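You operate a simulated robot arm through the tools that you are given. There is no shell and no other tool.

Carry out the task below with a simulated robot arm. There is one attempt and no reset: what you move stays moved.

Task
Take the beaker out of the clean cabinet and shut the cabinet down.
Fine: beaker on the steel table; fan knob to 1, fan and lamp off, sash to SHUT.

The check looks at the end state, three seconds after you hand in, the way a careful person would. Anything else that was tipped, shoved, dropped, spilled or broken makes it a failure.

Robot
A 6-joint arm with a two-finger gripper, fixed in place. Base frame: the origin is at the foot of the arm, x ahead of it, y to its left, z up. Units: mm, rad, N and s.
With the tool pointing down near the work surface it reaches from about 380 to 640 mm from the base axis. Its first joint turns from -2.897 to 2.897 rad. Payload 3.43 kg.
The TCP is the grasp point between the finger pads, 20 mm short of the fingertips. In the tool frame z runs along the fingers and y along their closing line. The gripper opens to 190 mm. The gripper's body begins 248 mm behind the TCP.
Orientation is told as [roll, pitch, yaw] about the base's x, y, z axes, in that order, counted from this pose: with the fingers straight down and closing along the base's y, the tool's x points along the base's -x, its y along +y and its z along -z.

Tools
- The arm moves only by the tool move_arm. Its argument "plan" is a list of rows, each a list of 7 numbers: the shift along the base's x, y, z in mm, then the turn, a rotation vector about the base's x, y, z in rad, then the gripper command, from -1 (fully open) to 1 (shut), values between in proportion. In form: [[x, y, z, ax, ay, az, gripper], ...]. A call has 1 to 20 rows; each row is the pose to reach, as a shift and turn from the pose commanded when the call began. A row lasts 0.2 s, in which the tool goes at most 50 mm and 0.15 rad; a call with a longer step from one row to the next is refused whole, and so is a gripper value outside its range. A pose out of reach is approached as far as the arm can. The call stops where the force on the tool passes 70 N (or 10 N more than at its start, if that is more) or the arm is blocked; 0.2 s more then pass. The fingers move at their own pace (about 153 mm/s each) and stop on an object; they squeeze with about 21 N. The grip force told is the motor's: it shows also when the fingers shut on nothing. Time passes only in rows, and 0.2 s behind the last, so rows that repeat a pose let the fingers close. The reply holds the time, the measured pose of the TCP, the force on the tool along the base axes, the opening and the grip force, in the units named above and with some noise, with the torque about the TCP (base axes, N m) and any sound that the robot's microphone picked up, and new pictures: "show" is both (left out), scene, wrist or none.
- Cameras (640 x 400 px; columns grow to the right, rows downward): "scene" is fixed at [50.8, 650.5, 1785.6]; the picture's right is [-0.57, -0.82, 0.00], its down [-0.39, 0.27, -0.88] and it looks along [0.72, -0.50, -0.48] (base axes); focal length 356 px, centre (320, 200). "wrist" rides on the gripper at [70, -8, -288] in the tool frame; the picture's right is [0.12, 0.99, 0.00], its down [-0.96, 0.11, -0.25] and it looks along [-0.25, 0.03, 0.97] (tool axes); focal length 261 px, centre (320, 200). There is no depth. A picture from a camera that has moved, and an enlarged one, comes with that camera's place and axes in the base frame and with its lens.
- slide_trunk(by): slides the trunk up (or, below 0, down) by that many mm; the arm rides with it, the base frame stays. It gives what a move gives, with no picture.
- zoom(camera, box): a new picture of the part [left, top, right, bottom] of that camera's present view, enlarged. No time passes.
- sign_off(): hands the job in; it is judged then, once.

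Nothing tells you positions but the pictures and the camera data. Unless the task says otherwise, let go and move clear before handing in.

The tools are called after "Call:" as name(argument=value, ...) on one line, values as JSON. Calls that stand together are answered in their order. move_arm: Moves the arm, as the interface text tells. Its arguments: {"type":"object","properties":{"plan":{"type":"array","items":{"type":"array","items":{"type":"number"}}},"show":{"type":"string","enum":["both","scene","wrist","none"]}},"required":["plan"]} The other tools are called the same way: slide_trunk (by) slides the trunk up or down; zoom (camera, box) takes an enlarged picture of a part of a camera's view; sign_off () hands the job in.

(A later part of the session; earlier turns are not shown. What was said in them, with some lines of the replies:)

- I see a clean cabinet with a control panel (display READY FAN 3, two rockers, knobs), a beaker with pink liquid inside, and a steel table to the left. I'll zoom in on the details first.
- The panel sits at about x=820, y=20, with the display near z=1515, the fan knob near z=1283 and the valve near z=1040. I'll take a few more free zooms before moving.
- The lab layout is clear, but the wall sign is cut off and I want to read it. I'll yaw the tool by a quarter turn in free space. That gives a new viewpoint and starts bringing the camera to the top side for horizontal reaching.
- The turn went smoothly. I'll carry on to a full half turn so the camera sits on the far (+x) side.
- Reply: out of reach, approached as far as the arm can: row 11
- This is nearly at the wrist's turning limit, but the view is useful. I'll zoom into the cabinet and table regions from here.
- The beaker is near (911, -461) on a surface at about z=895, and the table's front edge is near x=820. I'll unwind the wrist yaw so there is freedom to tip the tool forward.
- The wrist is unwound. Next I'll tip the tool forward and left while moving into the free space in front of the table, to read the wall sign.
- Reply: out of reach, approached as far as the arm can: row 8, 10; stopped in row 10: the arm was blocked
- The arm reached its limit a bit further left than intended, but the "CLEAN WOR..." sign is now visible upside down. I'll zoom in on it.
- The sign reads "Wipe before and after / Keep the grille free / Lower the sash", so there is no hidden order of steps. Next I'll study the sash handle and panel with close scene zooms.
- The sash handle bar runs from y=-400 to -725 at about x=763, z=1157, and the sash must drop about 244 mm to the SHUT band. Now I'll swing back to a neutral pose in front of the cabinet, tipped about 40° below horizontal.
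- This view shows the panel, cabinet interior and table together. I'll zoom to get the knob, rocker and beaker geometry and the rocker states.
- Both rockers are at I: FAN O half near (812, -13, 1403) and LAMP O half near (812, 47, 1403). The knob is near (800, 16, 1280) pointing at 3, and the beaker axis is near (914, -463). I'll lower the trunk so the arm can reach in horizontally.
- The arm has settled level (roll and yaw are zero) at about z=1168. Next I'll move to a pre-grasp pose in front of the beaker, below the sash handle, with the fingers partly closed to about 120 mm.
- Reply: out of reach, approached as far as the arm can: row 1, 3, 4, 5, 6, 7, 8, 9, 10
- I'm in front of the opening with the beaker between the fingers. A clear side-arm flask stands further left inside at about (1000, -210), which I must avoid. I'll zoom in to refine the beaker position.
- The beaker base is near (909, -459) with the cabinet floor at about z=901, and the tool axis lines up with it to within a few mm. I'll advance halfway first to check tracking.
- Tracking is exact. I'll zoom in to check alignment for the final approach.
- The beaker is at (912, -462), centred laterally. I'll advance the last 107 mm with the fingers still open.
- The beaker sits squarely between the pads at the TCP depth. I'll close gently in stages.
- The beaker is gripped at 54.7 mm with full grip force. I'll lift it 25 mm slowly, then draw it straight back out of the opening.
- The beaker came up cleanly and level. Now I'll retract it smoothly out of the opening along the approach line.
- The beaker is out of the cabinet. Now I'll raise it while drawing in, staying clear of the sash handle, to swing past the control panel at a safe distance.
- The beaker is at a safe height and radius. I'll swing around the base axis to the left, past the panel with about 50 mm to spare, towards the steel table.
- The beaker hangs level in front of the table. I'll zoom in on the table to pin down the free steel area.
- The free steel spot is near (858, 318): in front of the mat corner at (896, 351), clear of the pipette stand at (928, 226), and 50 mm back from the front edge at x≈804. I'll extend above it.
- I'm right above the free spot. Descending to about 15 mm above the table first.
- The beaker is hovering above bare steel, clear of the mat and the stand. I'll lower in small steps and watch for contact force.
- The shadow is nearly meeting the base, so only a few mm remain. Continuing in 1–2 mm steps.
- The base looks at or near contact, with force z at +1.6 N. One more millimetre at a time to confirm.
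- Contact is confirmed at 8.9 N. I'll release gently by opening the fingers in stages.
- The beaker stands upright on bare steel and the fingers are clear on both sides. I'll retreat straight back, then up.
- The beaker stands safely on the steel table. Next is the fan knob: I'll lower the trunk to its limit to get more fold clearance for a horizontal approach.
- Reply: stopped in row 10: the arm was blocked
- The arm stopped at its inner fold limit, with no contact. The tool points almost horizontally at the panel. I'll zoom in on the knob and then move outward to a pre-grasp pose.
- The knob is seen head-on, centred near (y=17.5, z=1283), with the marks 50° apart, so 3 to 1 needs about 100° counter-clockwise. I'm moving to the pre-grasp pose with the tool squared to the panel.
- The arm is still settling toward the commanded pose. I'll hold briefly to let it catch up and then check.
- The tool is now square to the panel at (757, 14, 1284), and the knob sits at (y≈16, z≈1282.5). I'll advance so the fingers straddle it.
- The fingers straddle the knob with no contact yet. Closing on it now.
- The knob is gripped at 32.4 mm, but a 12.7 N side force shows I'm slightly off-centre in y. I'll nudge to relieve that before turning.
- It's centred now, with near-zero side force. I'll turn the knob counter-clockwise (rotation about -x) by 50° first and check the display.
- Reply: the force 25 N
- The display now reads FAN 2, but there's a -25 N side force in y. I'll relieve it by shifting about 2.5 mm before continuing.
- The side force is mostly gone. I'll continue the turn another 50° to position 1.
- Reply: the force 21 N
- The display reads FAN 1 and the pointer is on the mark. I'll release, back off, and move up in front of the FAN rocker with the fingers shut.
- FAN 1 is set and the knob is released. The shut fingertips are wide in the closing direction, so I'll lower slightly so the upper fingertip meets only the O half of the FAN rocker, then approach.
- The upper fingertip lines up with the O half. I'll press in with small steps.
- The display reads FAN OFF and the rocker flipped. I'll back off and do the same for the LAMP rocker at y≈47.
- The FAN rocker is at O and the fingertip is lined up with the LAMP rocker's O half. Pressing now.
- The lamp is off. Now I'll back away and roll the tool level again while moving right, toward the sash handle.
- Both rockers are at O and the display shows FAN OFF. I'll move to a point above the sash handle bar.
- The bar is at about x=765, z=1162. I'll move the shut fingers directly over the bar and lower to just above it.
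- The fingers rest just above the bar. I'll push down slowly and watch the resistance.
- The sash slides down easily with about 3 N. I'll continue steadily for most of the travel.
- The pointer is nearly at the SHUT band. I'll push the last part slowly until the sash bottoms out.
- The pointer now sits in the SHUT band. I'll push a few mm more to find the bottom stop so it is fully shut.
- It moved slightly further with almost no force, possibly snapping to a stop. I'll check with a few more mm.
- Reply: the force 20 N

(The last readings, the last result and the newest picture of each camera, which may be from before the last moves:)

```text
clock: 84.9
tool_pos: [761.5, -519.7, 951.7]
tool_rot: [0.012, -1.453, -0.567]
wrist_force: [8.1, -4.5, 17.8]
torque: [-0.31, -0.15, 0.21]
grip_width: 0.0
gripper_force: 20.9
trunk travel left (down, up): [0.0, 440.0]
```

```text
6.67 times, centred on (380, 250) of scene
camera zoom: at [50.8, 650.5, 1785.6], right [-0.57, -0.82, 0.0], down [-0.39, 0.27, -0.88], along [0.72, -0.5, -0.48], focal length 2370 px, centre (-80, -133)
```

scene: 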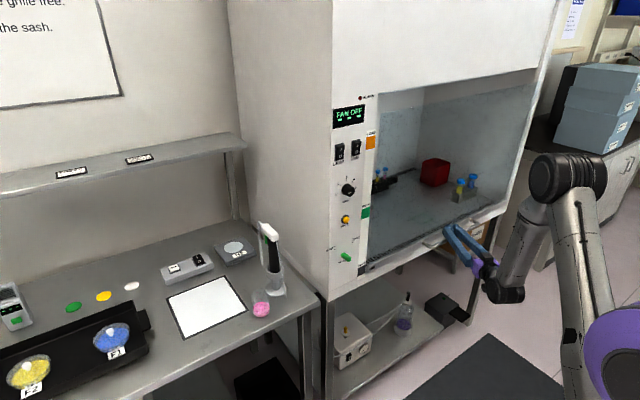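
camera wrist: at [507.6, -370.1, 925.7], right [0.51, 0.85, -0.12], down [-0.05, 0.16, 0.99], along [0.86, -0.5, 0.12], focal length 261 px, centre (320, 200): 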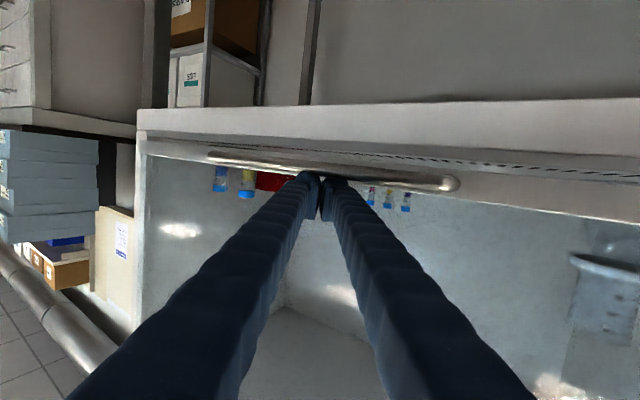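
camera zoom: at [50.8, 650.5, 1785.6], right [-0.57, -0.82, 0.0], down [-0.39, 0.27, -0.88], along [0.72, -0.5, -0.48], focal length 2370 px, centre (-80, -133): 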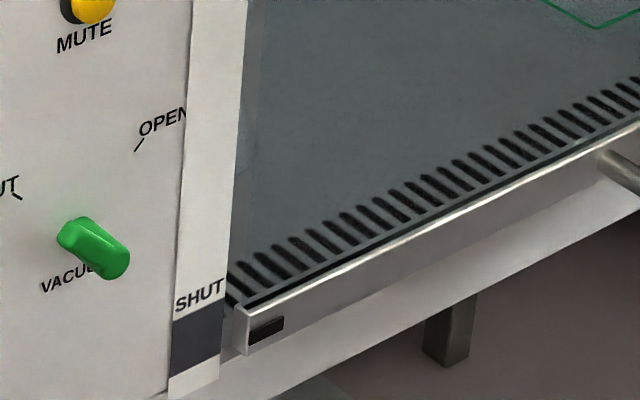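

There is firm resistance of 17.8 N, so the sash is at its stop with the pointer in the SHUT band. I'll lift off the bar and retreat clear.

Call:
move_arm(plan=[[0, 0, 5, 0, 0, 0, 1], [0, 0, 15, 0, 0, 0, 1], [0, 0, 28, 0, 0, 0, 1], [-17, 11, 32, 0, 0, 0, 1], [-36, 23, 38, 0, 0, 0, 1], [-55, 35, 50, 0, 0, 0, 1], [-68, 43, 80, 0, 0, 0, 1], [-80, 51, 115, 0, 0, 0, 1], [-92, 58, 150, 0, 0, 0, 1], [-105, 66, 190, 0, 0, 0, 1], [-120, 75, 230, 0, 0, 0, 1], [-135, 85, 265, 0, 0, 0, 1]])

Call:
zoom(camera="scene", box=[320, 90, 540, 290])

Call:
zoom(camera="scene", box=[340, 220, 420, 280])

Call:
zoom(camera="scene", box=[325, 95, 385, 215])

Call:
zoom(camera="scene", box=[150, 200, 330, 340])

```text
clock: 87.5
tool_pos: [626.2, -435.6, 1215.2]
tool_rot: [0.021, -1.445, -0.577]
wrist_force: [-0.4, -0.6, -0.2]
torque: [0.01, -0.01, 0.11]
grip_width: 0.0
gripper_force: 21.4
trunk travel left (down, up): [0.0, 440.0]
camera wrist: at [372.7, -286.4, 1181.1], right [0.51, 0.85, -0.12], down [-0.05, 0.16, 0.99], along [0.86, -0.5, 0.12], focal length 261 px, centre (320, 200)
```

scene: 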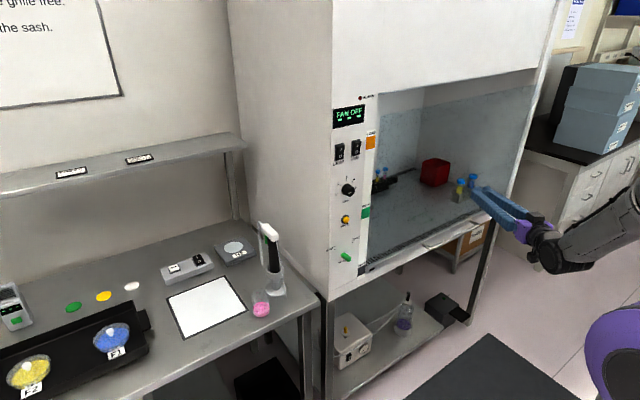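
wrist: 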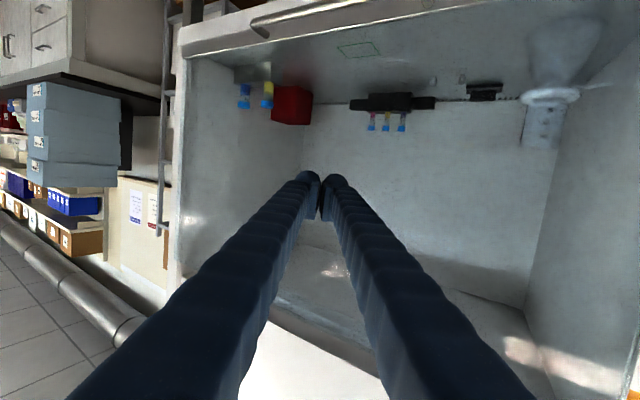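

```text
2.00 times, centred on (430, 190) of scene
camera zoom: at [50.8, 650.5, 1785.6], right [-0.57, -0.82, 0.0], down [-0.39, 0.27, -0.88], along [0.72, -0.5, -0.48], focal length 711 px, centre (100, 220)
```

zoom: 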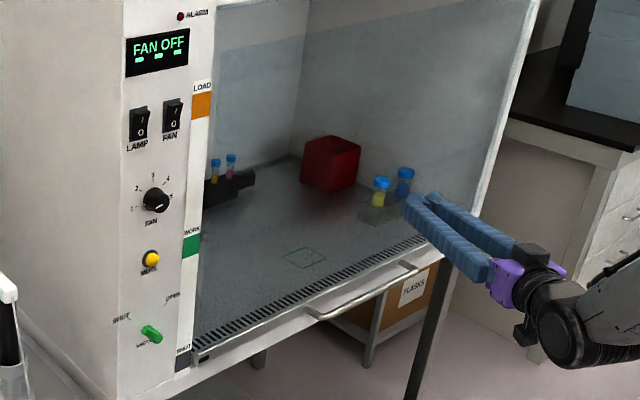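

```text
6.67 times, centred on (380, 250) of scene
camera zoom: at [50.8, 650.5, 1785.6], right [-0.57, -0.82, 0.0], down [-0.39, 0.27, -0.88], along [0.72, -0.5, -0.48], focal length 2370 px, centre (-80, -133)
```

zoom: 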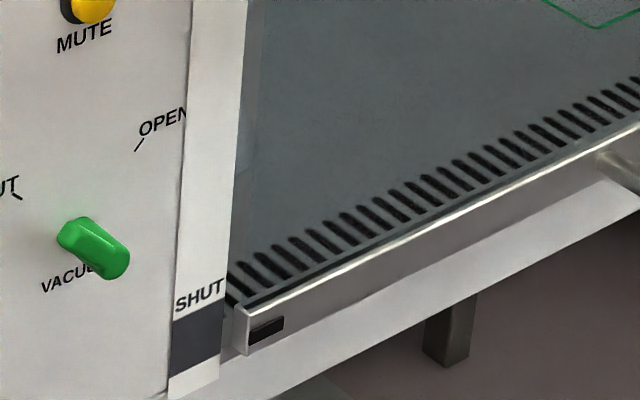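

```text
3.33 times, centred on (355, 155) of scene
camera zoom: at [50.8, 650.5, 1785.6], right [-0.57, -0.82, 0.0], down [-0.39, 0.27, -0.88], along [0.72, -0.5, -0.48], focal length 1185 px, centre (203, 350)
```

zoom: 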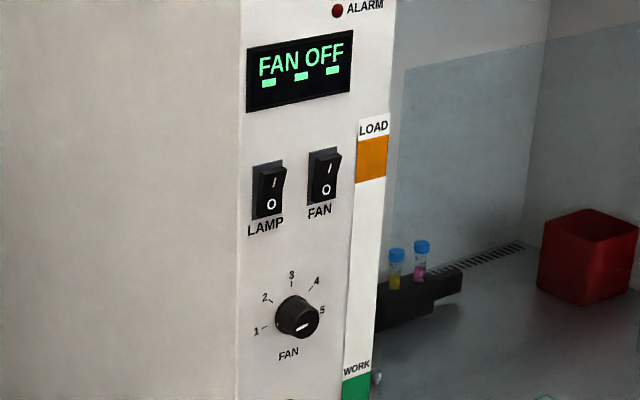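

```text
2.86 times, centred on (240, 270) of scene
camera zoom: at [50.8, 650.5, 1785.6], right [-0.57, -0.82, 0.0], down [-0.39, 0.27, -0.88], along [0.72, -0.5, -0.48], focal length 1016 px, centre (549, 0)
```

zoom: 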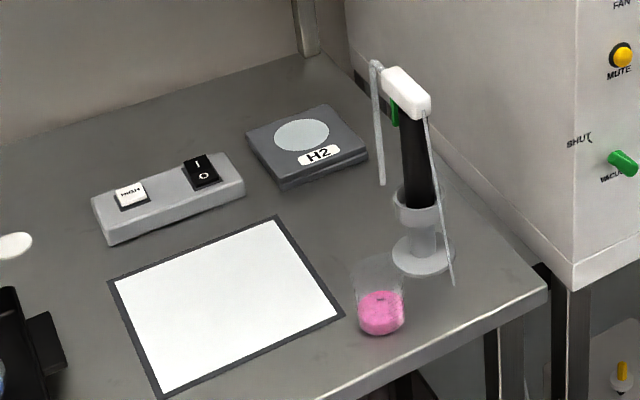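

The beaker is upright on the steel table, both rockers are at O, the lamp is dark, the display says FAN OFF, and the sash is at SHUT. One last close look at the knob and rockers before handing in.

Call:
zoom(camera="scene", box=[330, 172, 375, 202])

Call:
zoom(camera="scene", box=[330, 132, 375, 166])

Call:
zoom(camera="scene", box=[235, 275, 295, 325])

```text
13.33 times, centred on (352, 187) of scene
camera zoom: at [50.8, 650.5, 1785.6], right [-0.57, -0.82, 0.0], down [-0.39, 0.27, -0.88], along [0.72, -0.5, -0.48], focal length 4741 px, centre (-113, 373)
```

zoom: 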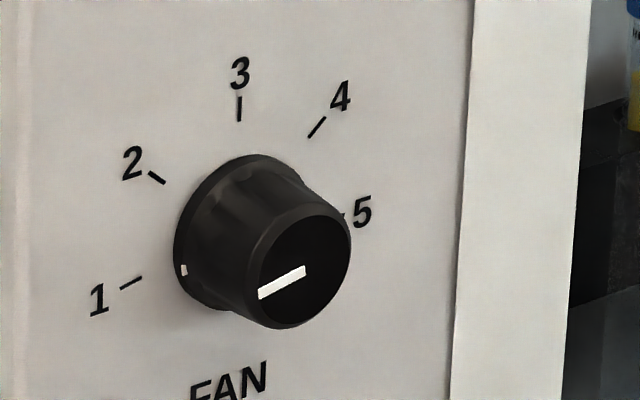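

```text
11.76 times, centred on (352, 149) of scene
camera zoom: at [50.8, 650.5, 1785.6], right [-0.57, -0.82, 0.0], down [-0.39, 0.27, -0.88], along [0.72, -0.5, -0.48], focal length 4183 px, centre (-62, 800)
```

zoom: 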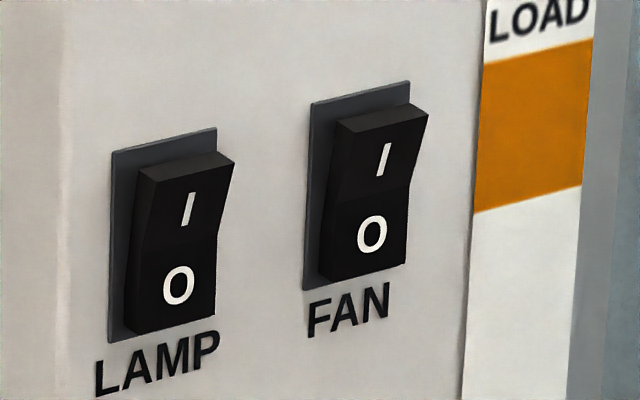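

```text
8.00 times, centred on (265, 300) of scene
camera zoom: at [50.8, 650.5, 1785.6], right [-0.57, -0.82, 0.0], down [-0.39, 0.27, -0.88], along [0.72, -0.5, -0.48], focal length 2844 px, centre (760, -600)
```

zoom: 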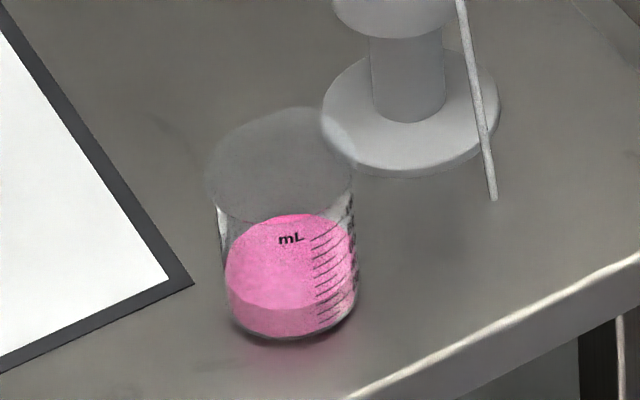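

The knob points at 1, both rockers have O pressed in, and the sash is at SHUT. The beaker stands upright on bare steel, not touching the mat or the stand, and the arm is clear, so I'm handing in.

Call:
sign_off()

```text
The job is handed in.
```

The beaker is out of the cabinet and the cabinet is shut down. I've handed the job in, but no result has come back yet.

- **Beaker:** it stands upright on the bare steel of the table, beside the white mat and clear of the pipette stand. I saw no spill.
- **Fan knob:** it points at 1. The display read FAN 1 before I switched the fan off.
- **Fan and lamp:** both rockers are pressed to O, the display reads FAN OFF and the cabinet light is out.
- **Sash:** it is down against its stop, with the pointer inside the SHUT band.

I saw nothing else moved or tipped in the final pictures. The arm ended clear of the cabinet, holding nothing.
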